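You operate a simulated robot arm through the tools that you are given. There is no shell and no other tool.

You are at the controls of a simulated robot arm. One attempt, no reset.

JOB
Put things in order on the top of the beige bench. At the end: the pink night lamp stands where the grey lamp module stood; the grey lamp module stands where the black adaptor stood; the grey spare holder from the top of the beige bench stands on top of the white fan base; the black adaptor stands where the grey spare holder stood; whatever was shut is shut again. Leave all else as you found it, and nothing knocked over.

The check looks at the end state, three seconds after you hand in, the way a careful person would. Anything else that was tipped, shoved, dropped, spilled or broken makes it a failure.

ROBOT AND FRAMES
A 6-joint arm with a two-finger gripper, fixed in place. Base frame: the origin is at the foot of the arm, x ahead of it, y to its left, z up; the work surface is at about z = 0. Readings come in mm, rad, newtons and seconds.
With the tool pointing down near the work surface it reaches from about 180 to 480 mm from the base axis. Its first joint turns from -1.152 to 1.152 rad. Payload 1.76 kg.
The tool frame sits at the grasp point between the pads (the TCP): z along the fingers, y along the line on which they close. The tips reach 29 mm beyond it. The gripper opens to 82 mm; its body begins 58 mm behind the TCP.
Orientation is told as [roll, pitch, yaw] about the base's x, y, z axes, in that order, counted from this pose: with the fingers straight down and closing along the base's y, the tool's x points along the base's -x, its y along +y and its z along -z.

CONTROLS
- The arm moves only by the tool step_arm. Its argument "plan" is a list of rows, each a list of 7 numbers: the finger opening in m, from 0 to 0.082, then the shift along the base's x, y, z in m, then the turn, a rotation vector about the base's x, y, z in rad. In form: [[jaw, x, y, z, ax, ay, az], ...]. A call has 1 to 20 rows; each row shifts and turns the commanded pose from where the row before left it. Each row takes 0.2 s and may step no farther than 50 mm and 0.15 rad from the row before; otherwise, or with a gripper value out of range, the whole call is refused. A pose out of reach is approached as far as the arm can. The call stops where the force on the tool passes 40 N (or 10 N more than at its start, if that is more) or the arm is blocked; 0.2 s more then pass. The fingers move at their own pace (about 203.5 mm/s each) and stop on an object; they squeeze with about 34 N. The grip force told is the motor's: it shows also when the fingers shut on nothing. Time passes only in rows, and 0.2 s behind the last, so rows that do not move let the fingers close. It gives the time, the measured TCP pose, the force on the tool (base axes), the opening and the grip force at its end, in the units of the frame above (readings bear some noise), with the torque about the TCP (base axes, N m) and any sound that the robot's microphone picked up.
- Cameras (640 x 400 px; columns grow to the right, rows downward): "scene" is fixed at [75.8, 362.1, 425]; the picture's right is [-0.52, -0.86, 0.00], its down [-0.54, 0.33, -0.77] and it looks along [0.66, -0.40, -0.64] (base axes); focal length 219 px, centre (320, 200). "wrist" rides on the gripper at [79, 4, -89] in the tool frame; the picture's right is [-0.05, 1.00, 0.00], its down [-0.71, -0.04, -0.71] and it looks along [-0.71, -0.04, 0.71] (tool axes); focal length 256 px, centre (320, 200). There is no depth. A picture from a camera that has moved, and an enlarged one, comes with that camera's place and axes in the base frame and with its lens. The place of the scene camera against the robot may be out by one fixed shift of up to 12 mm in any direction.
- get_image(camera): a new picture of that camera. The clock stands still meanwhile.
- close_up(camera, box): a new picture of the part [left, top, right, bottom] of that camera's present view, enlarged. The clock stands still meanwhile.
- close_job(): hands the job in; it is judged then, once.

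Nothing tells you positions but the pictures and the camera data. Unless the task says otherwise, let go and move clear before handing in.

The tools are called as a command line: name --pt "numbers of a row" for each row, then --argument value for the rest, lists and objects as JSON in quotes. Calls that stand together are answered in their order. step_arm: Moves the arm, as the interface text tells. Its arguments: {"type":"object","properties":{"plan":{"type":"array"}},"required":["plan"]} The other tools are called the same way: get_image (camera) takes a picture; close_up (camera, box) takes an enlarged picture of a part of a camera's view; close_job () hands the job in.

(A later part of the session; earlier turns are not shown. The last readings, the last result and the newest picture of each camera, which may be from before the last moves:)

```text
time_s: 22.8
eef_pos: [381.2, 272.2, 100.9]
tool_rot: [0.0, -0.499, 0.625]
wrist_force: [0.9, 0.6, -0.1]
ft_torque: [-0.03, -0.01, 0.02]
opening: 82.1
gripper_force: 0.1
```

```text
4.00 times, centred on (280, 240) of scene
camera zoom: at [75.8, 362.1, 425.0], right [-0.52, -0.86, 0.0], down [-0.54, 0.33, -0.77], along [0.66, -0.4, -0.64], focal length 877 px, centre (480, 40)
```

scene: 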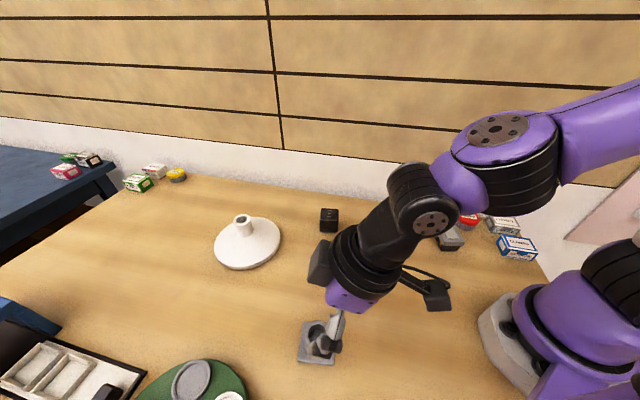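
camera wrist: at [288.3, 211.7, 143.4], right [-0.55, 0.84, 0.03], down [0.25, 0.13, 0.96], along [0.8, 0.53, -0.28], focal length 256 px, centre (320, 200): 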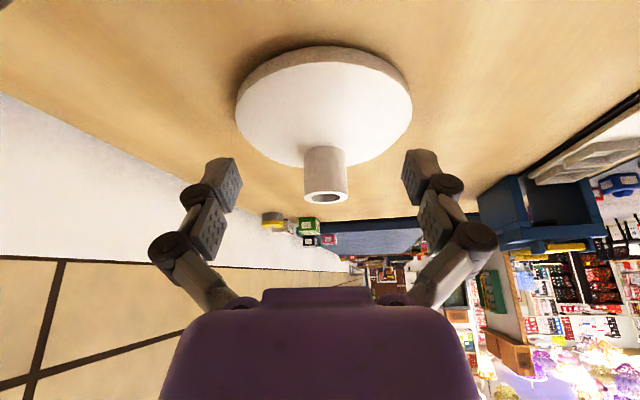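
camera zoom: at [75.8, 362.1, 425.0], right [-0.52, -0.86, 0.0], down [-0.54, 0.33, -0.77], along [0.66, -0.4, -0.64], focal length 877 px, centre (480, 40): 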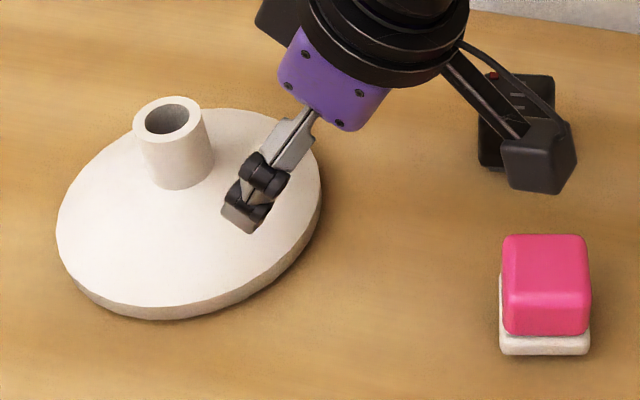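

The post is at about (456, 329), nearly centred between the fingers. I'll advance to straddle it at z = 100.

step_arm --pt "0.082 0.0227 0.0174 0 0 0 0" --pt "0.082 0.0227 0.0174 0 0 0 0" --pt "0.082 0.02 0.0155 0 0 0 0" --pt "0.082 0 0 0 0 0 0" --pt "0.082 0 0 0 0 0 0"

get_image --camera "wrist"

close_up --camera "scene" --box '[200, 190, 360, 290]'

```text
time_s: 24.0
eef_pos: [445.7, 323.5, 101.7]
tool_rot: [0.001, -0.498, 0.626]
wrist_force: [-0.6, -0.8, -0.1]
ft_torque: [-0.01, 0.0, 0.01]
opening: 81.9
gripper_force: 0.0
```

```text
taken
camera wrist: at [353.3, 262.5, 144.4], right [-0.55, 0.84, 0.03], down [0.25, 0.13, 0.96], along [0.8, 0.53, -0.28], focal length 256 px, centre (320, 200)
```

wrist: 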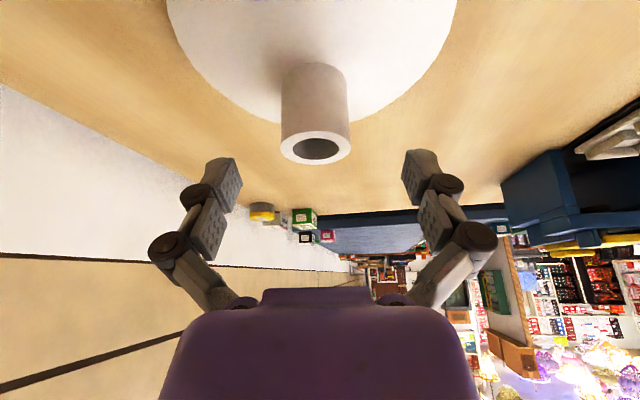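

```text
4.00 times, centred on (280, 240) of scene
camera zoom: at [75.8, 362.1, 425.0], right [-0.52, -0.86, 0.0], down [-0.54, 0.33, -0.77], along [0.66, -0.4, -0.64], focal length 877 px, centre (480, 40)
```

zoom: 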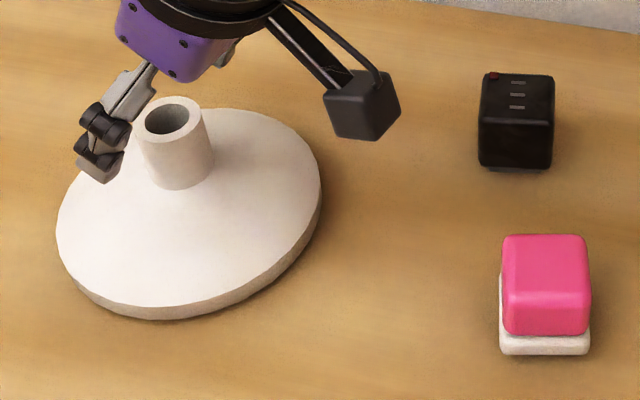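

I'm straddling the post with good alignment. Next I'll descend to grip its upper part.

step_arm --pt "0.082 0.0022 0.0001 -0.01 0 0 0" --pt "0.082 0 0 -0.009 0 0 0" --pt "0.082 0 0 0 0 0 0" --pt "0.082 0 0 0 0 0 0"

get_image --camera "wrist"

close_up --camera "scene" --box '[200, 190, 360, 290]'

```text
time_s: 25.0
eef_pos: [448.4, 325.9, 82.6]
tool_rot: [0.0, -0.499, 0.625]
wrist_force: [0.1, -0.3, -0.2]
ft_torque: [-0.02, 0.04, 0.04]
opening: 81.9
gripper_force: 0.0
```

```text
taken
camera wrist: at [355.6, 264.1, 124.5], right [-0.55, 0.84, 0.03], down [0.25, 0.13, 0.96], along [0.8, 0.53, -0.28], focal length 256 px, centre (320, 200)
```

wrist: 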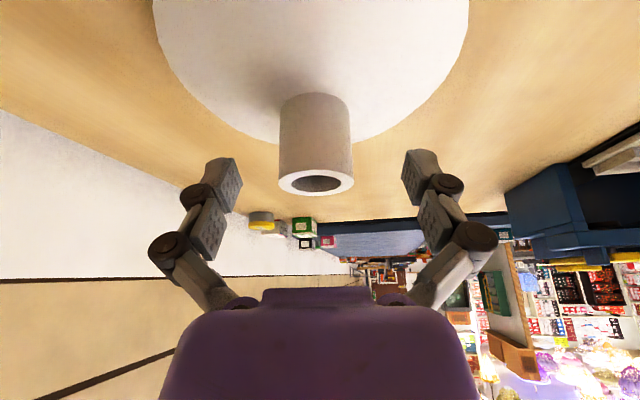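

```text
4.00 times, centred on (280, 240) of scene
camera zoom: at [75.8, 362.1, 425.0], right [-0.52, -0.86, 0.0], down [-0.54, 0.33, -0.77], along [0.66, -0.4, -0.64], focal length 877 px, centre (480, 40)
```

zoom: 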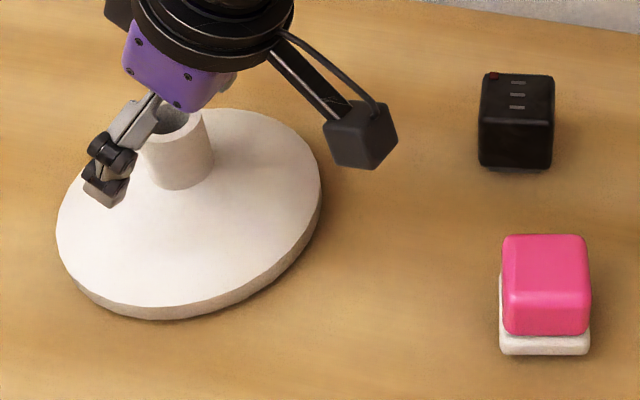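

I'll shift 2 mm laterally, then grip the post.

step_arm --pt "0.082 0.0012 -0.0016 0 0 0 0" --pt "0.082 0 0 0 0 0 0" --pt "0.028 0 0 0 0 0 0" --pt "0.028 0 0 0 0 0 0" --pt "0.028 0 0 0 0 0 0"

get_image --camera "wrist"

close_up --camera "scene" --box '[200, 190, 360, 290]'

```text
time_s: 26.2
eef_pos: [449.6, 325.1, 83.5]
tool_rot: [-0.001, -0.502, 0.628]
wrist_force: [-2.9, -4.3, 17.5]
ft_torque: [-0.05, 0.17, 0.16]
opening: 34.4
gripper_force: 34.4
```

```text
taken
camera wrist: at [356.6, 262.8, 125.8], right [-0.55, 0.84, 0.03], down [0.25, 0.13, 0.96], along [0.8, 0.53, -0.28], focal length 256 px, centre (320, 200)
```

wrist: 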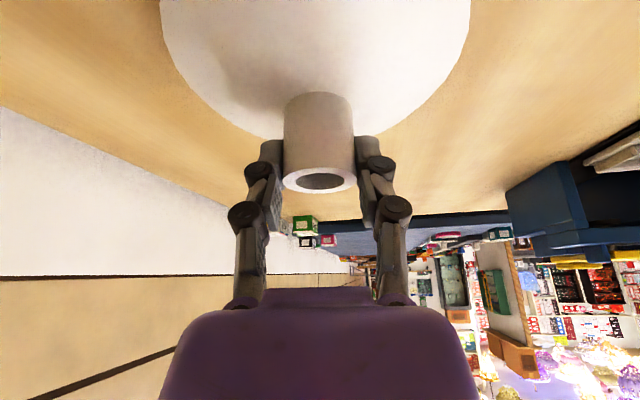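

```text
4.00 times, centred on (280, 240) of scene
camera zoom: at [75.8, 362.1, 425.1], right [-0.52, -0.86, 0.0], down [-0.54, 0.33, -0.77], along [0.66, -0.4, -0.64], focal length 877 px, centre (480, 40)
```

zoom: 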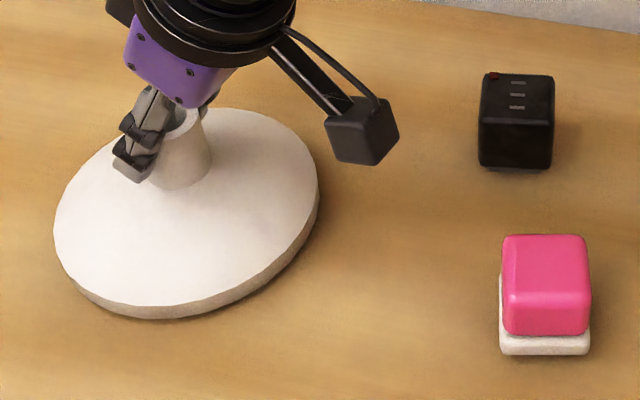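

The post is gripped with some downward press. I'll relieve it slightly, then slide the base back toward its original position in small steps.

step_arm --pt "0.028 0 0 0.001 0 0 0" --pt "0.028 -0.003 -0.0017 0 0 0 0" --pt "0.028 -0.003 -0.0017 0 0 0 0" --pt "0.028 -0.003 -0.0017 0 0 0 0" --pt "0.028 -0.003 -0.0017 0 0 0 0" --pt "0.028 0 0 0 0 0 0"

close_up --camera "scene" --box '[200, 190, 360, 290]'

get_image --camera "wrist"

```text
time_s: 27.6
eef_pos: [437.9, 317.4, 84.8]
tool_rot: [-0.001, -0.499, 0.626]
wrist_force: [1.5, 0.8, 6.2]
ft_torque: [0.03, 0.16, 0.13]
opening: 34.1
gripper_force: 33.9
```

```text
4.00 times, centred on (280, 240) of scene
camera zoom: at [75.8, 362.1, 425.0], right [-0.52, -0.86, 0.0], down [-0.54, 0.33, -0.77], along [0.66, -0.4, -0.64], focal length 877 px, centre (480, 40)
```

zoom: 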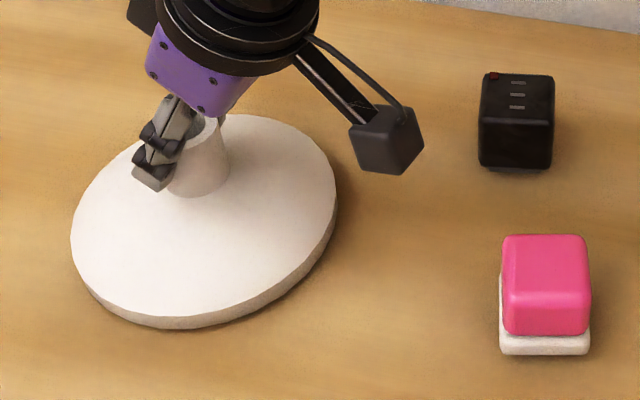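

```text
taken
camera wrist: at [345.3, 255.8, 126.2], right [-0.55, 0.84, 0.02], down [0.25, 0.13, 0.96], along [0.8, 0.53, -0.28], focal length 256 px, centre (320, 200)
```

wrist: 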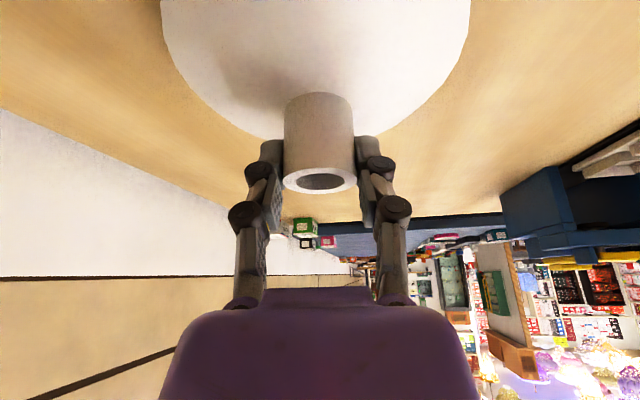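

About 5 px (3.5 mm) remain, so I'll continue the slide.

step_arm --pt "0.028 -0.0017 -0.001 0 0 0 0" --pt "0.028 -0.0016 -0.001 0 0 0 0" --pt "0.028 0 0 0 0 0 0" --pt "0.028 0 0 0 0 0 0"

close_up --camera "scene" --box '[200, 190, 360, 290]'

```text
time_s: 28.6
eef_pos: [434.7, 314.9, 86.5]
tool_rot: [0.0, -0.497, 0.627]
wrist_force: [0.4, -0.6, 0.7]
ft_torque: [-0.01, 0.0, 0.01]
opening: 33.7
gripper_force: 34.3
```

```text
4.00 times, centred on (280, 240) of scene
camera zoom: at [75.8, 362.1, 425.0], right [-0.52, -0.86, 0.0], down [-0.54, 0.33, -0.77], along [0.66, -0.4, -0.64], focal length 877 px, centre (480, 40)
```

zoom: 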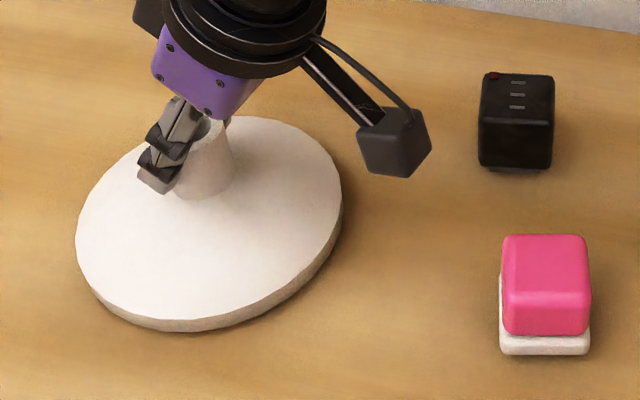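

The base outline now matches the original picture. I'll release the post and back off upward.

step_arm --pt "0.05 0 0 0 0 0 0" --pt "0.082 0 0 0 0 0 0" --pt "0.082 0 0 0 0 0 0" --pt "0.082 0 0 0.02 0 0 0" --pt "0.082 -0.03 -0.0217 0.01 0 0 0" --pt "0.082 -0.03 -0.0217 0.01 0 0 0" --pt "0.082 -0.03 -0.0217 0 0 0 0" --pt "0.082 0 0 0 0 0 0"

close_up --camera "scene" --box '[200, 190, 360, 290]'

get_image --camera "wrist"

```text
time_s: 30.4
eef_pos: [342.2, 250.1, 127.1]
tool_rot: [0.0, -0.501, 0.626]
wrist_force: [-0.2, -0.2, 0.2]
ft_torque: [0.0, 0.0, -0.03]
opening: 82.2
gripper_force: 0.1
```

```text
4.00 times, centred on (280, 240) of scene
camera zoom: at [75.8, 362.1, 425.0], right [-0.52, -0.86, 0.0], down [-0.54, 0.33, -0.77], along [0.66, -0.4, -0.64], focal length 877 px, centre (480, 40)
```

zoom: 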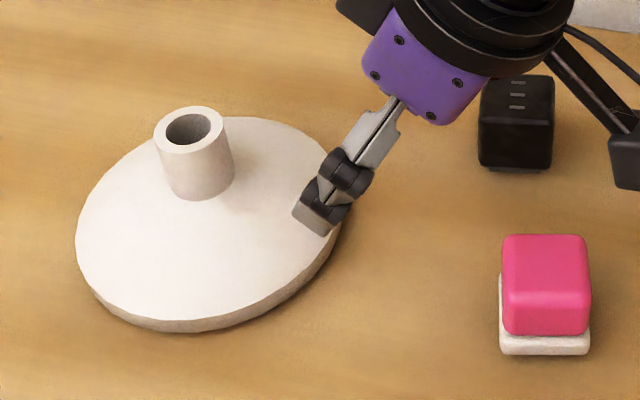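

```text
taken
camera wrist: at [250.2, 188.3, 167.6], right [-0.55, 0.84, 0.03], down [0.25, 0.13, 0.96], along [0.8, 0.53, -0.28], focal length 256 px, centre (320, 200)
```

wrist: 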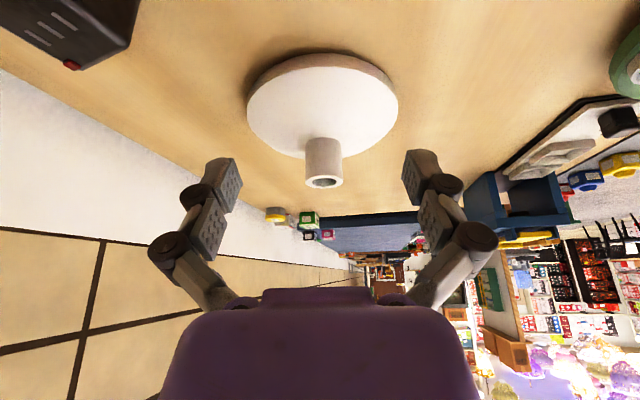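

The fan base is restored to within a pixel of its original image, and the post top is near (441, 320, 82). Now I'll go back above the holder with 0.5 rad of tilt for a re-grasp.

step_arm --pt "0.082 -0.0413 0.008 0 0 0 0.0748" --pt "0.082 -0.0413 0.008 0 0 0 0.0748" --pt "0.082 -0.0413 0.008 0 0 0 0.0748" --pt "0.082 -0.0413 0.008 0 0 0 0.0748" --pt "0.082 0 0 0 0 0 0" --pt "0.082 0 0 -0.02 0 0 0" --pt "0.082 0 0 -0.02 0 0 0" --pt "0.082 0 0 0 0 0 0" --pt "0.082 0 0 0 0 0 0"

get_image --camera "wrist"

```text
time_s: 32.4
eef_pos: [179.6, 284.8, 85.0]
tool_rot: [0.001, -0.498, 0.926]
wrist_force: [0.3, 0.8, -0.3]
ft_torque: [-0.01, -0.01, 0.01]
opening: 82.1
gripper_force: 0.0
```

```text
taken
camera wrist: at [108.4, 198.2, 126.1], right [-0.77, 0.64, 0.03], down [0.2, 0.2, 0.96], along [0.61, 0.74, -0.28], focal length 256 px, centre (320, 200)
```

wrist: 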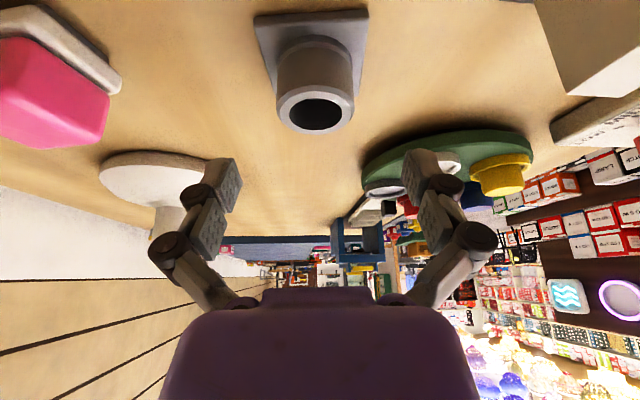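

The cup centre is near (187.5, 292.5). I'll adjust slightly and descend to just above grasp height.

step_arm --pt "0.082 0.002 -0.0004 -0.015 0 0 0" --pt "0.082 0 0 -0.015 0 0 0" --pt "0.082 0 0 -0.005 0 0 0" --pt "0.082 0 0 0 0 0 0" --pt "0.082 0 0 0 0 0 0"

close_up --camera "wrist" --box '[200, 50, 440, 230]'

```text
time_s: 33.6
eef_pos: [181.0, 282.3, 49.4]
tool_rot: [0.001, -0.5, 0.925]
wrist_force: [-0.3, -0.2, 0.0]
ft_torque: [0.02, 0.02, -0.01]
opening: 82.0
gripper_force: 0.1
```

```text
2.22 times, centred on (320, 140) of wrist
camera zoom: at [109.9, 195.1, 90.4], right [-0.77, 0.64, 0.03], down [0.2, 0.2, 0.96], along [0.61, 0.74, -0.28], focal length 569 px, centre (320, 333)
```

zoom: 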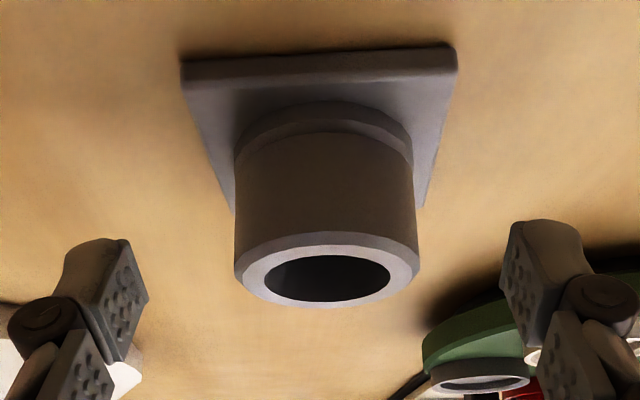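

Centred. I'll lower 3 mm and close the fingers on the cup.

step_arm --pt "0.082 0 0 -0.003 0 0 0" --pt "0.082 0 0 0 0 0 0" --pt "0.03 0 0 0 0 0 0" --pt "0.03 0 0 0 0 0 0" --pt "0.03 0 0 0 0 0 0"

close_up --camera "wrist" --box '[200, 50, 440, 230]'

```text
time_s: 34.8
eef_pos: [181.6, 281.0, 48.3]
tool_rot: [-0.001, -0.502, 0.924]
wrist_force: [2.6, 0.4, 11.0]
ft_torque: [0.02, -0.4, 0.06]
opening: 40.8
gripper_force: 34.2
```

```text
2.22 times, centred on (320, 140) of wrist
camera zoom: at [111.2, 195.2, 88.5], right [-0.77, 0.64, 0.02], down [0.2, 0.2, 0.96], along [0.61, 0.74, -0.28], focal length 569 px, centre (320, 333)
```

zoom: 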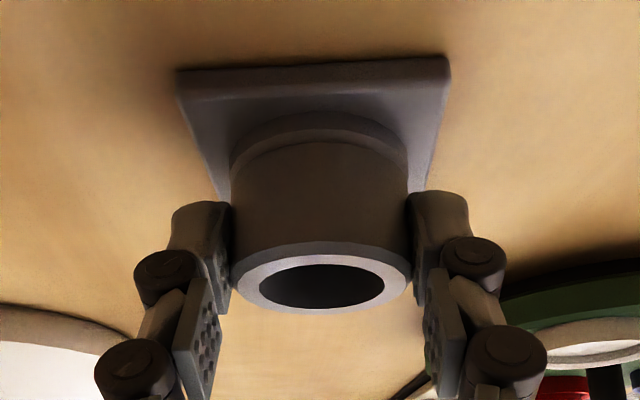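

Gripped at 40.8 mm with light pressure. I'll lift straight up and check that it's level.

step_arm --pt "0.03 0 0 0.003 0 0 0" --pt "0.03 0 0 0.007 0 0 0" --pt "0.03 0 0 0.03 0 0 0" --pt "0.03 0 0 0.035 0 0 0" --pt "0.03 0 0 0.03 0 0 0" --pt "0.03 0 0 0 0 0 0" --pt "0.03 0 0 0 0 0 0"

get_image --camera "wrist"

get_image --camera "scene"

```text
time_s: 36.4
eef_pos: [181.5, 281.6, 154.5]
tool_rot: [0.001, -0.5, 0.927]
wrist_force: [0.3, 0.0, -1.1]
ft_torque: [-0.02, 0.02, -0.02]
opening: 40.9
gripper_force: 33.8
```

```text
taken
camera wrist: at [110.7, 195.2, 196.1], right [-0.77, 0.64, 0.03], down [0.2, 0.2, 0.96], along [0.61, 0.74, -0.28], focal length 256 px, centre (320, 200)
```

wrist: 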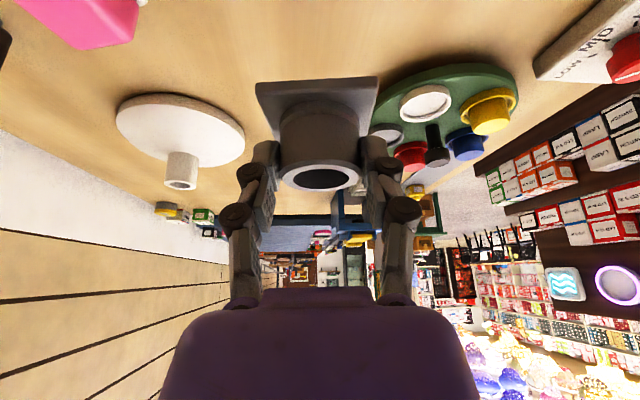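

```text
taken
```

scene: 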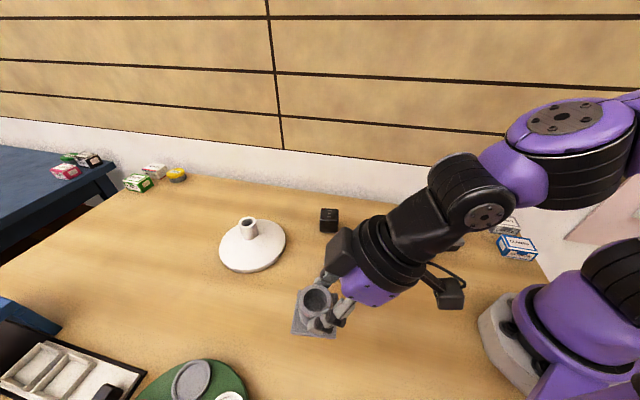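

The holder is gripped steadily and its pose in the gripper hasn't changed. I'll carry it at a height where its bottom (about 107 mm) clears the 82 mm post, and stop above the post.

step_arm --pt "0.03 0.036 0.0046 0 0 0 -0.0427" --pt "0.03 0.036 0.0046 0 0 0 -0.0427" --pt "0.03 0.036 0.0046 0 0 0 -0.0427" --pt "0.03 0.036 0.0046 0 0 0 -0.0427" --pt "0.03 0.036 0.0046 0 0 0 -0.0427" --pt "0.03 0.036 0.0046 0 0 0 -0.0427" --pt "0.03 0.02 0.003 0 0 0 -0.0427" --pt "0.03 0.01 0.0015 0 0 0 0" --pt "0.03 0 0 0 0 0 0" --pt "0.03 0 0 0 0 0 0"

get_image --camera "wrist"

close_up --camera "scene" --box '[200, 170, 360, 270]'

```text
time_s: 38.6
eef_pos: [426.5, 312.0, 153.1]
tool_rot: [-0.001, -0.5, 0.626]
wrist_force: [-0.8, -0.7, 0.0]
ft_torque: [-0.02, 0.01, 0.04]
opening: 40.6
gripper_force: 33.8
```

```text
taken
camera wrist: at [334.0, 251.5, 193.9], right [-0.55, 0.84, 0.03], down [0.25, 0.13, 0.96], along [0.8, 0.53, -0.28], focal length 256 px, centre (320, 200)
```

wrist: 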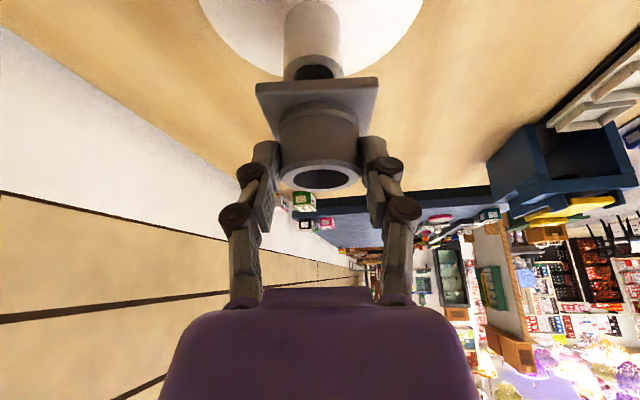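

```text
4.00 times, centred on (280, 220) of scene
camera zoom: at [75.8, 362.1, 425.0], right [-0.52, -0.86, 0.0], down [-0.54, 0.33, -0.77], along [0.66, -0.4, -0.64], focal length 877 px, centre (480, 120)
```

zoom: 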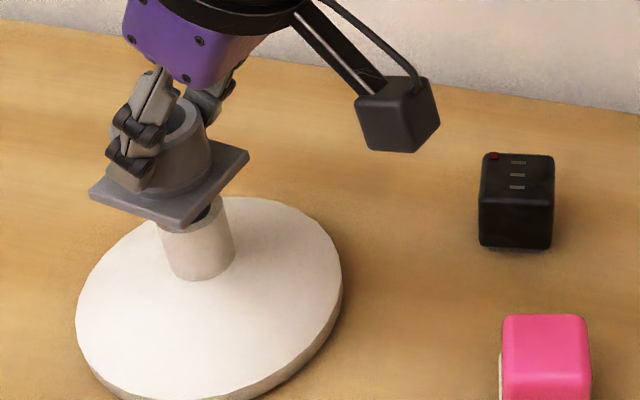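

By combined wrist and scene measurements the holder centre is about 16 mm ahead of the TCP, so I'm nearly over the post. I'll make a small lateral fix, then lower to just above contact.

step_arm --pt "0.03 0.0012 -0.0027 0 0 0 0" --pt "0.03 0 0 -0.008 0 0 0" --pt "0.03 0 0 -0.006 0 0 0" --pt "0.03 0 0 0 0 0 0" --pt "0.03 0 0 0 0 0 0"

close_up --camera "wrist" --box '[200, 0, 440, 180]'

close_up --camera "scene" --box '[205, 180, 285, 250]'

```text
time_s: 39.8
eef_pos: [428.4, 311.3, 137.8]
tool_rot: [0.001, -0.499, 0.626]
wrist_force: [-0.8, 0.0, 0.1]
ft_torque: [0.01, 0.01, -0.02]
opening: 40.7
gripper_force: 33.7
```

```text
2.22 times, centred on (320, 90) of wrist
camera zoom: at [335.9, 249.3, 180.4], right [-0.55, 0.84, 0.03], down [0.25, 0.13, 0.96], along [0.8, 0.53, -0.28], focal length 569 px, centre (320, 444)
```

zoom: 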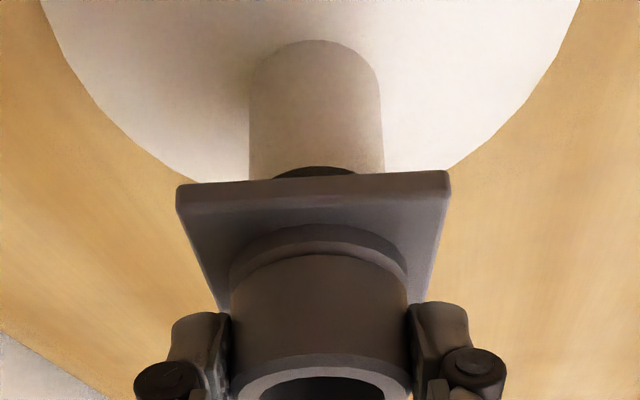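

```text
5.71 times, centred on (245, 215) of scene
camera zoom: at [75.8, 362.1, 425.0], right [-0.52, -0.86, 0.0], down [-0.54, 0.33, -0.77], along [0.66, -0.4, -0.64], focal length 1252 px, centre (749, 114)
```

zoom: 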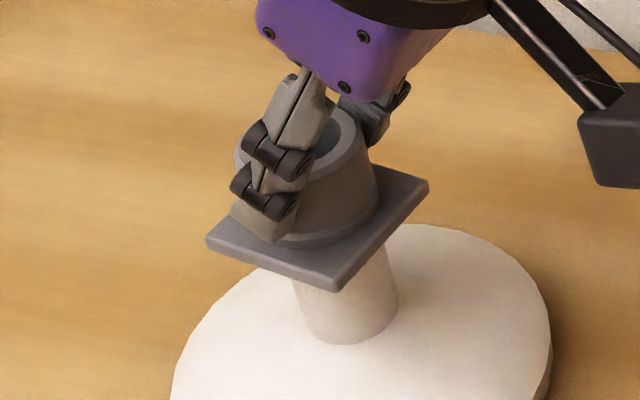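

The plate is over the post within a few mm and about 9 mm above it. I'll nudge slightly inward, then lower slowly while watching the force.

step_arm --pt "0.03 -0.001 -0.002 0 0 0 0" --pt "0.03 0 0 -0.003 0 0 0" --pt "0.03 0 0 -0.002 0 0 0" --pt "0.03 0 0 0 0 0 0"

close_up --camera "scene" --box '[205, 180, 285, 250]'

```text
time_s: 40.8
eef_pos: [427.9, 308.1, 133.2]
tool_rot: [0.0, -0.5, 0.627]
wrist_force: [0.7, -0.2, -0.7]
ft_torque: [0.01, -0.03, -0.01]
opening: 40.9
gripper_force: 34.0
```

```text
5.71 times, centred on (245, 215) of scene
camera zoom: at [75.8, 362.1, 425.0], right [-0.52, -0.86, 0.0], down [-0.54, 0.33, -0.77], along [0.66, -0.4, -0.64], focal length 1252 px, centre (749, 114)
```

zoom: 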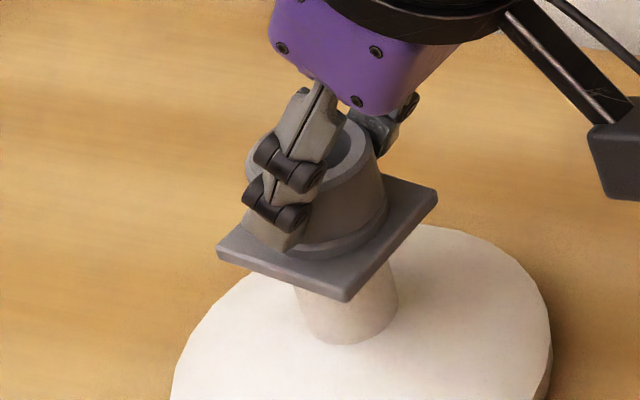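

The plate is now centred over the post within about 1–2 mm in the scene view. I'll continue lowering in 1 mm steps.

step_arm --pt "0.03 0 0 -0.0015 0 0 0" --pt "0.03 0 0 -0.001 0 0 0" --pt "0.03 0 0 -0.001 0 0 0" --pt "0.03 0 0 0 0 0 0"

close_up --camera "scene" --box '[205, 180, 285, 250]'

```text
time_s: 41.8
eef_pos: [428.4, 308.6, 130.3]
tool_rot: [0.0, -0.498, 0.627]
wrist_force: [-0.4, 1.3, -1.2]
ft_torque: [-0.02, -0.01, 0.01]
opening: 41.1
gripper_force: 34.3
```

```text
5.71 times, centred on (245, 215) of scene
camera zoom: at [75.8, 362.1, 425.0], right [-0.52, -0.86, 0.0], down [-0.54, 0.33, -0.77], along [0.66, -0.4, -0.64], focal length 1252 px, centre (749, 114)
```

zoom: 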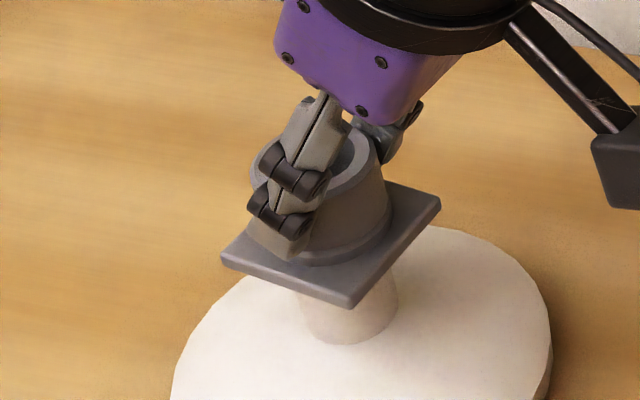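

No contact yet, so I'll keep going in small steps.

step_arm --pt "0.03 0 0 -0.001 0 0 0" --pt "0.03 0 0 -0.001 0 0 0" --pt "0.03 0 0 0 0 0 0"

```text
time_s: 42.6
eef_pos: [426.7, 307.2, 128.4]
tool_rot: [0.001, -0.501, 0.624]
wrist_force: [1.2, -1.0, 3.1]
ft_torque: [0.02, -0.16, -0.01]
opening: 40.8
gripper_force: 34.0
```

First contact is felt at 3 N, about where I expected. I'll check centring before releasing.

close_up --camera "wrist" --box '[200, 0, 440, 180]'

close_up --camera "scene" --box '[205, 190, 285, 270]'

```text
2.22 times, centred on (320, 90) of wrist
camera zoom: at [334.8, 246.7, 170.7], right [-0.55, 0.84, 0.03], down [0.25, 0.13, 0.96], along [0.8, 0.53, -0.28], focal length 569 px, centre (320, 444)
```

zoom: 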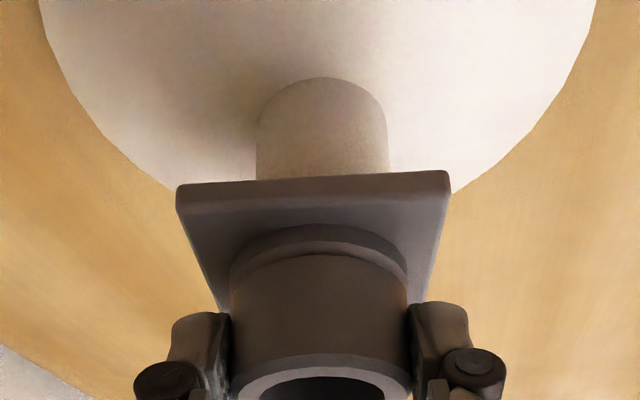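

```text
5.00 times, centred on (245, 230) of scene
camera zoom: at [75.8, 362.1, 425.0], right [-0.52, -0.86, 0.0], down [-0.54, 0.33, -0.77], along [0.66, -0.4, -0.64], focal length 1096 px, centre (695, 50)
```

zoom: 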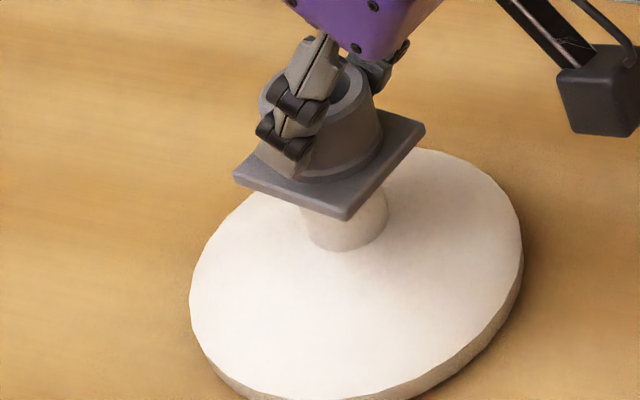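

Centring is good: the plate centre is within about 3 mm of the post axis. I'll seat it another 0.7 mm and open the fingers gradually.

step_arm --pt "0.03 0 0 -0.0007 0 0 0" --pt "0.03 0 0 0 0 0 0"

```text
time_s: 43.2
eef_pos: [428.1, 307.5, 128.3]
tool_rot: [0.0, -0.502, 0.625]
wrist_force: [-2.4, -2.4, 13.6]
ft_torque: [0.02, -0.03, -0.03]
opening: 40.9
gripper_force: 33.8
```

step_arm --pt "0.044 0 0 0 0 0 0" --pt "0.048 0 0 0 0 0 0" --pt "0.06 0 0 0 0 0 0" --pt "0.082 0 0 0 0 0 0" --pt "0.082 0 0 0 0 0 0"

get_image --camera "wrist"

close_up --camera "scene" --box '[205, 180, 285, 260]'

```text
time_s: 44.4
eef_pos: [427.5, 309.2, 127.8]
tool_rot: [-0.001, -0.497, 0.627]
wrist_force: [0.3, 0.5, 0.0]
ft_torque: [-0.04, 0.0, 0.01]
opening: 82.0
gripper_force: 0.1
```

```text
taken
camera wrist: at [334.8, 246.8, 169.5], right [-0.55, 0.84, 0.03], down [0.25, 0.13, 0.96], along [0.8, 0.53, -0.28], focal length 256 px, centre (320, 200)
```

wrist: 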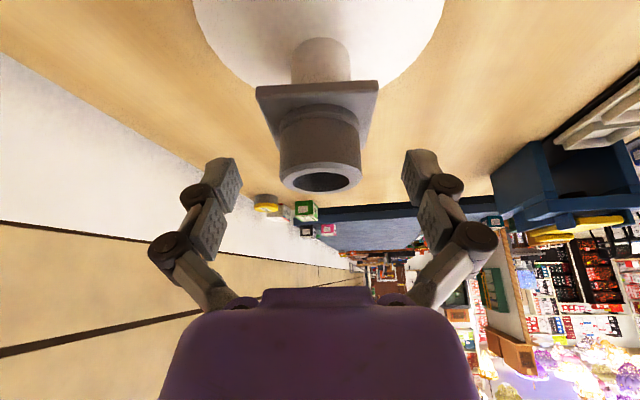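

```text
5.00 times, centred on (245, 220) of scene
camera zoom: at [75.8, 362.1, 425.0], right [-0.52, -0.86, 0.0], down [-0.54, 0.33, -0.77], along [0.66, -0.4, -0.64], focal length 1096 px, centre (695, 100)
```

zoom: 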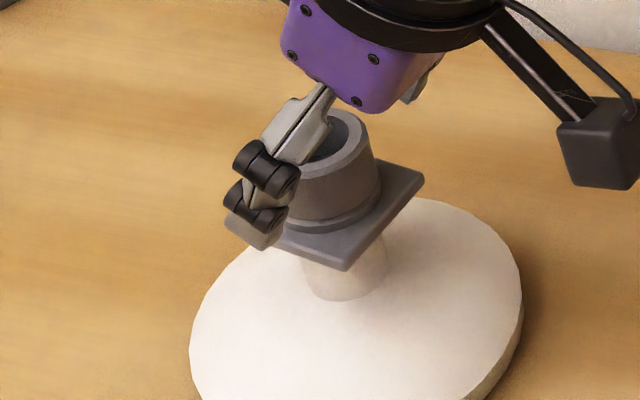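

The holder stands on the post. I'll retract along the tool axis, move inward, then level the gripper.

step_arm --pt "0.082 -0.0117 -0.0085 0.0264 0 0 0" --pt "0.082 -0.0117 -0.0085 0.0264 0 0 0" --pt "0.082 -0.0297 -0.0323 0.007 0 0 0" --pt "0.082 -0.0297 -0.0323 0.007 0 0 0" --pt "0.082 -0.0297 -0.0323 0.005 0 0 0" --pt "0.082 -0.01 -0.02 0 -0.0733 0.1013 0" --pt "0.082 -0.01 -0.02 0 -0.0733 0.1013 0" --pt "0.082 -0.01 -0.02 0 -0.0733 0.1013 0" --pt "0.082 -0.01 -0.01 0 -0.0733 0.1013 0" --pt "0.082 0 0 0 0 0 -0.125" --pt "0.082 0 0 0 0 0 -0.125" --pt "0.082 0 0 0 0 0 -0.125" --pt "0.082 0 0 0 0 0 -0.125" --pt "0.082 0 0 0 0 0 -0.125" --pt "0.082 0 0 0 0 0 0"

get_image --camera "wrist"

get_image --camera "scene"

close_up --camera "scene" --box '[200, 190, 360, 290]'

```text
time_s: 47.6
eef_pos: [275.3, 124.9, 200.0]
tool_rot: [-0.003, 0.001, 0.001]
wrist_force: [0.1, -0.5, -0.1]
ft_torque: [-0.03, 0.01, 0.0]
opening: 82.1
gripper_force: 0.0
```

```text
taken
camera wrist: at [197.4, 130.7, 290.0], right [0.05, 1.0, 0.0], down [0.71, -0.04, 0.71], along [0.71, -0.04, -0.71], focal length 256 px, centre (320, 200)
```

wrist: 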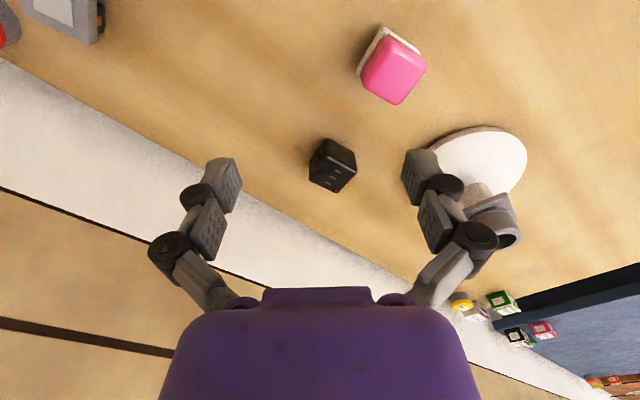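

```text
taken
```

scene: 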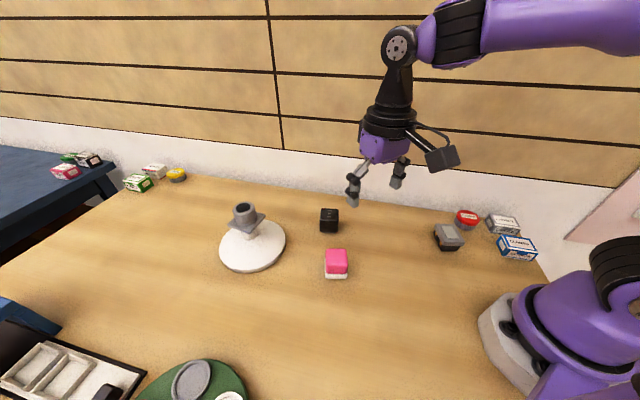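

```text
4.00 times, centred on (280, 240) of scene
camera zoom: at [75.8, 362.1, 425.0], right [-0.52, -0.86, 0.0], down [-0.54, 0.33, -0.77], along [0.66, -0.4, -0.64], focal length 877 px, centre (480, 40)
```

zoom: 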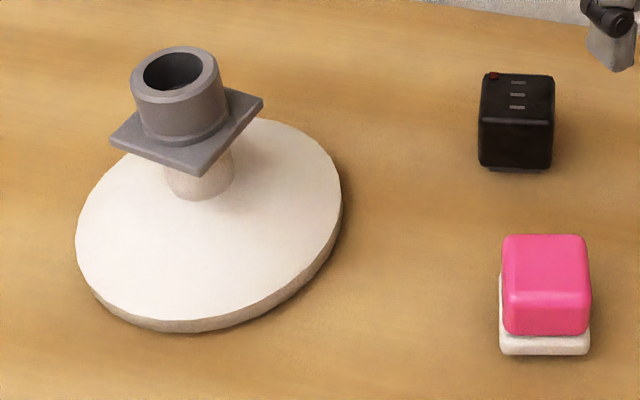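

The holder is upright on the post, and the fan base outline matches the original. Next is the adaptor, so I'll take close-ups to measure it, along with the pink lamp and the module from this pose.

close_up --camera "wrist" --box '[270, 115, 400, 205]'

close_up --camera "wrist" --box '[320, 15, 460, 115]'

close_up --camera "scene" --box '[300, 195, 370, 285]'

```text
4.44 times, centred on (335, 160) of wrist
camera zoom: at [197.4, 130.7, 290.0], right [0.05, 1.0, 0.0], down [0.71, -0.04, 0.71], along [0.71, -0.04, -0.71], focal length 1138 px, centre (253, 378)
```

zoom: 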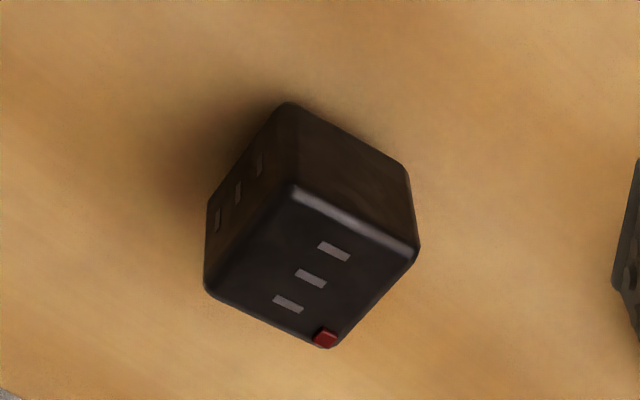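

```text
4.00 times, centred on (390, 65) of wrist
camera zoom: at [197.4, 130.7, 290.0], right [0.05, 1.0, 0.0], down [0.71, -0.04, 0.71], along [0.71, -0.04, -0.71], focal length 1024 px, centre (40, 740)
```

zoom: 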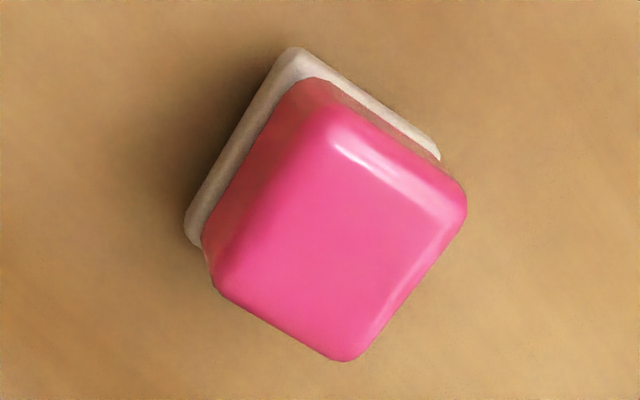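

```text
4.44 times, centred on (335, 240) of scene
camera zoom: at [75.8, 362.1, 425.0], right [-0.52, -0.86, 0.0], down [-0.54, 0.33, -0.77], along [0.66, -0.4, -0.64], focal length 974 px, centre (253, 22)
```

zoom: 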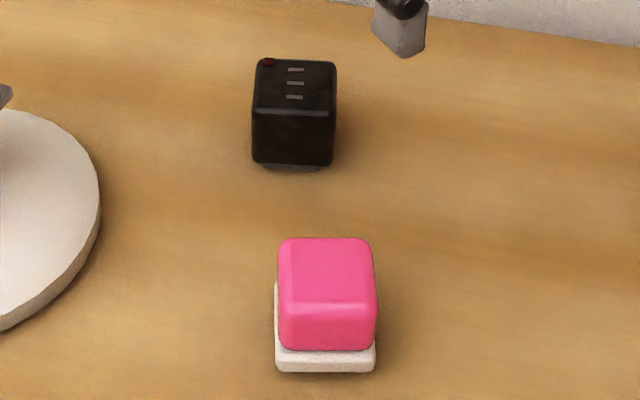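

The adaptor measures as a cube of about 43 mm centred near (404.5, 137), with sides at about 55° and −35°. I'll move above it with yaw 0.96.

step_arm --pt "0.082 0.0185 0.0017 -0.012 0 0 0.1371" --pt "0.082 0.0185 0.0017 -0.012 0 0 0.1371" --pt "0.082 0.0185 0.0017 -0.012 0 0 0.1371" --pt "0.082 0.0185 0.0017 -0.012 0 0 0.1371" --pt "0.082 0.0185 0.0017 -0.012 0 0 0.1371" --pt "0.082 0.0185 0.0017 -0.012 0 0 0.1371" --pt "0.082 0.0182 0.0017 -0.012 0 0 0.1371" --pt "0.082 0 0 0 0 0 0" --pt "0.082 0 0 0 0 0 0"

get_image --camera "wrist"

close_up --camera "scene" --box '[260, 170, 400, 270]'

```text
time_s: 49.6
eef_pos: [402.6, 137.2, 115.9]
tool_rot: [-0.001, -0.002, 0.961]
wrist_force: [-0.2, 0.1, 0.2]
ft_torque: [0.01, 0.01, 0.0]
opening: 82.0
gripper_force: 0.1
```

```text
taken
camera wrist: at [354.0, 75.2, 205.3], right [-0.79, 0.61, 0.0], down [0.43, 0.56, 0.71], along [0.43, 0.56, -0.71], focal length 256 px, centre (320, 200)
```

wrist: 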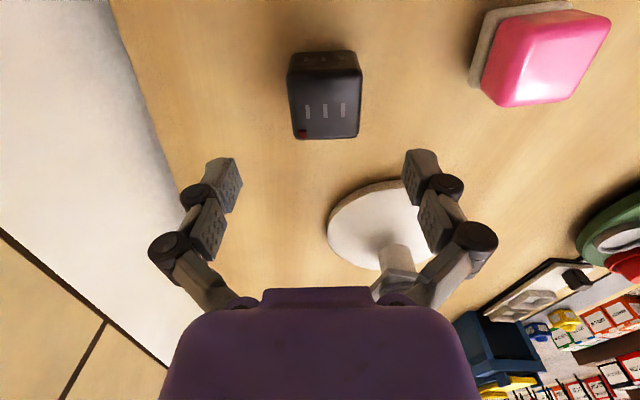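

```text
4.00 times, centred on (330, 220) of scene
camera zoom: at [75.8, 362.1, 425.0], right [-0.52, -0.86, 0.0], down [-0.54, 0.33, -0.77], along [0.66, -0.4, -0.64], focal length 877 px, centre (280, 120)
```

zoom: 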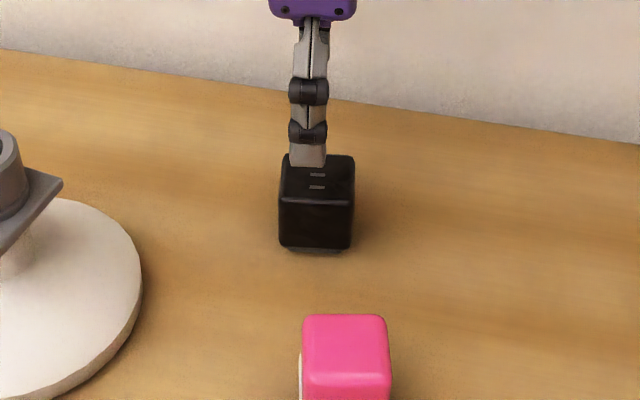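

I'll take a close-up to refine the adaptor's offset under the gripper.

close_up --camera "wrist" --box '[250, 30, 410, 160]'

```text
3.08 times, centred on (330, 95) of wrist
camera zoom: at [354.0, 75.2, 205.3], right [-0.79, 0.61, 0.0], down [0.43, 0.56, 0.71], along [0.43, 0.56, -0.71], focal length 788 px, centre (289, 523)
```

zoom: 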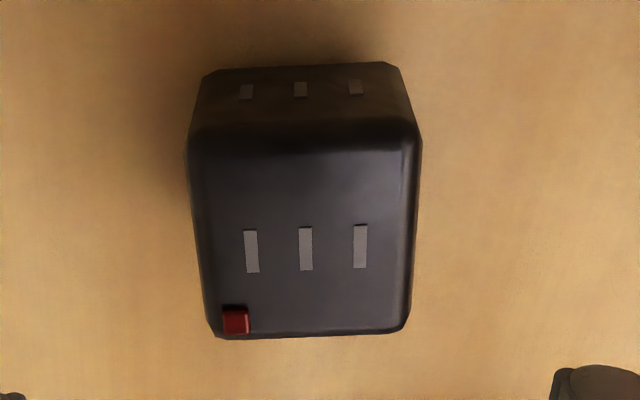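

The adaptor centre is at about (398, 139), so I need to shift about 4.6 mm laterally. I'll do that and descend partway.

step_arm --pt "0.082 -0.0045 0.0016 -0.01 0 0 0" --pt "0.082 0 0 -0.02 0 0 0" --pt "0.082 0 0 0 0 0 0" --pt "0.082 0 0 0 0 0 0"

close_up --camera "wrist" --box '[200, 50, 440, 230]'

```text
time_s: 50.6
eef_pos: [397.8, 139.4, 82.7]
tool_rot: [0.0, 0.001, 0.961]
wrist_force: [0.5, -0.2, 0.0]
ft_torque: [0.03, -0.01, -0.02]
opening: 81.9
gripper_force: 0.1
```

```text
2.22 times, centred on (320, 140) of wrist
camera zoom: at [349.7, 78.3, 174.2], right [-0.79, 0.62, 0.0], down [0.43, 0.56, 0.71], along [0.44, 0.56, -0.71], focal length 569 px, centre (320, 333)
```

zoom: 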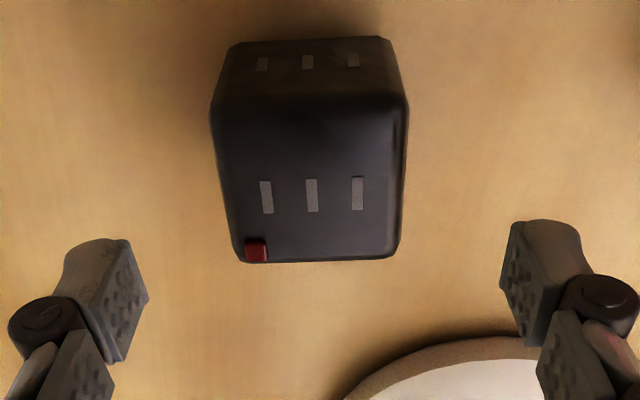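

Nearly centred. I'll make a small correction, descend to z ≈ 41 and grip.

step_arm --pt "0.082 0.0007 -0.0015 -0.015 0 0 0" --pt "0.082 0 0 -0.015 0 0 0" --pt "0.082 0 0 -0.0115 0 0 0" --pt "0.082 0 0 0 0 0 0" --pt "0.082 0 0 0 0 0 0"

close_up --camera "wrist" --box '[200, 50, 440, 230]'

close_up --camera "scene" --box '[260, 170, 400, 270]'

```text
time_s: 51.8
eef_pos: [398.6, 138.1, 42.6]
tool_rot: [0.0, 0.0, 0.96]
wrist_force: [0.0, 0.2, -0.3]
ft_torque: [-0.01, 0.01, 0.01]
opening: 82.1
gripper_force: 0.1
```

```text
2.22 times, centred on (320, 140) of wrist
camera zoom: at [350.2, 76.2, 132.9], right [-0.79, 0.62, 0.0], down [0.43, 0.56, 0.71], along [0.44, 0.56, -0.71], focal length 569 px, centre (320, 333)
```

zoom: 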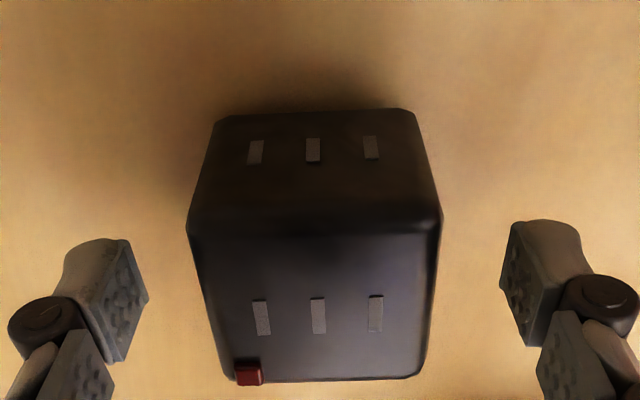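

```text
4.00 times, centred on (330, 220) of scene
camera zoom: at [75.8, 362.1, 425.0], right [-0.52, -0.86, 0.0], down [-0.54, 0.33, -0.77], along [0.66, -0.4, -0.64], focal length 877 px, centre (280, 120)
```

zoom: 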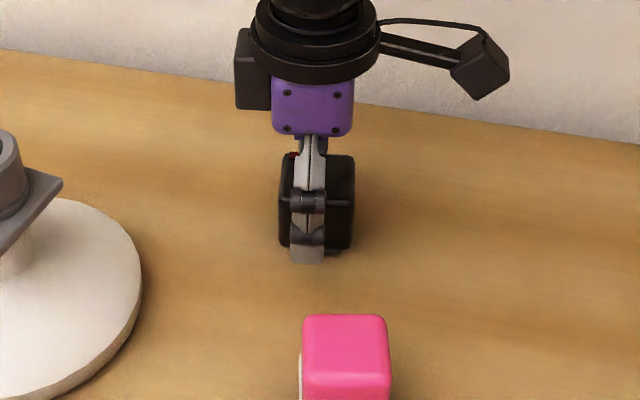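

Well centred, with the adaptor centre at about (400, 139). I'll close the grip.

step_arm --pt "0.03 0 0 0 0 0 0" --pt "0.03 0 0 0 0 0 0" --pt "0.03 0 0 0 0 0 0"

close_up --camera "wrist" --box '[200, 50, 440, 230]'

```text
time_s: 52.6
eef_pos: [399.4, 139.0, 44.5]
tool_rot: [-0.003, -0.003, 0.961]
wrist_force: [4.0, -0.5, 14.8]
ft_torque: [-0.09, -0.1, 0.01]
opening: 45.1
gripper_force: 33.7
```

```text
2.22 times, centred on (320, 140) of wrist
camera zoom: at [350.6, 76.3, 133.7], right [-0.79, 0.62, 0.0], down [0.43, 0.56, 0.71], along [0.44, 0.56, -0.71], focal length 569 px, centre (320, 333)
```

zoom: 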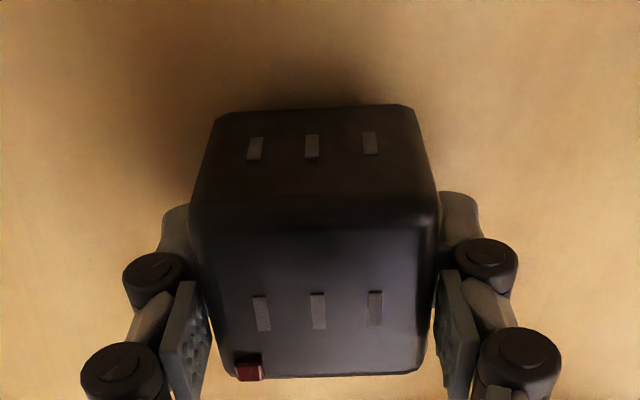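

The adaptor is gripped at 45 mm. I'll lift it high, carry it over the pink lamp with clearance, and stop above the holder's old spot at about (184.8, 292).

step_arm --pt "0.03 0 0 0.005 0 0 0" --pt "0.03 0 0 0.025 0 0 0" --pt "0.03 0 0 0.03 0 0 0" --pt "0.03 0 0 0.03 0 0 0" --pt "0.03 -0.0308 0.0217 0 0 0 0" --pt "0.03 -0.0308 0.0217 0 0 0 0" --pt "0.03 -0.0308 0.0217 0 0 0 0" --pt "0.03 -0.0308 0.0217 0 0 0 0" --pt "0.03 -0.0308 0.0217 0 0 0 0" --pt "0.03 -0.0308 0.0217 0 0 0 0" --pt "0.03 -0.0306 0.0216 0 0 0 0" --pt "0.03 0 0 0 0 0 0" --pt "0.03 0 0 0 0 0 0"

get_image --camera "wrist"

get_image --camera "scene"

```text
time_s: 55.4
eef_pos: [183.2, 288.1, 137.0]
tool_rot: [-0.001, 0.0, 0.96]
wrist_force: [0.5, -0.1, -0.4]
ft_torque: [-0.01, 0.03, -0.03]
opening: 45.1
gripper_force: 34.1
```

```text
taken
camera wrist: at [134.9, 226.7, 227.3], right [-0.79, 0.62, 0.0], down [0.43, 0.56, 0.71], along [0.44, 0.56, -0.71], focal length 256 px, centre (320, 200)
```

wrist: 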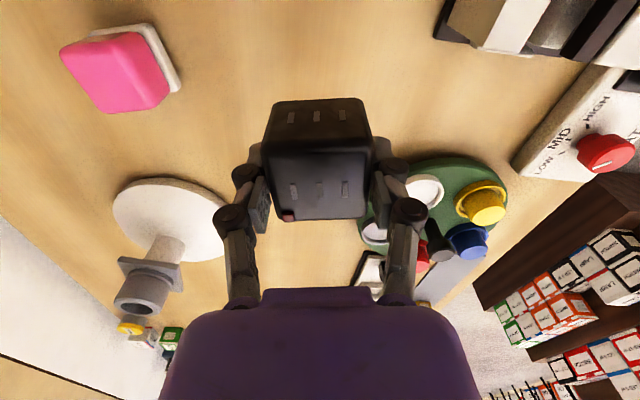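

```text
taken
```

scene: 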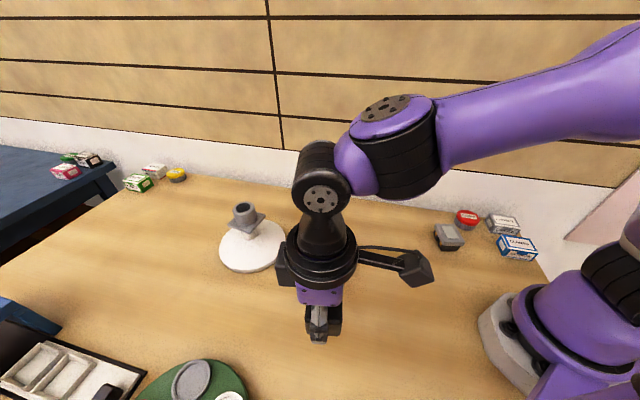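

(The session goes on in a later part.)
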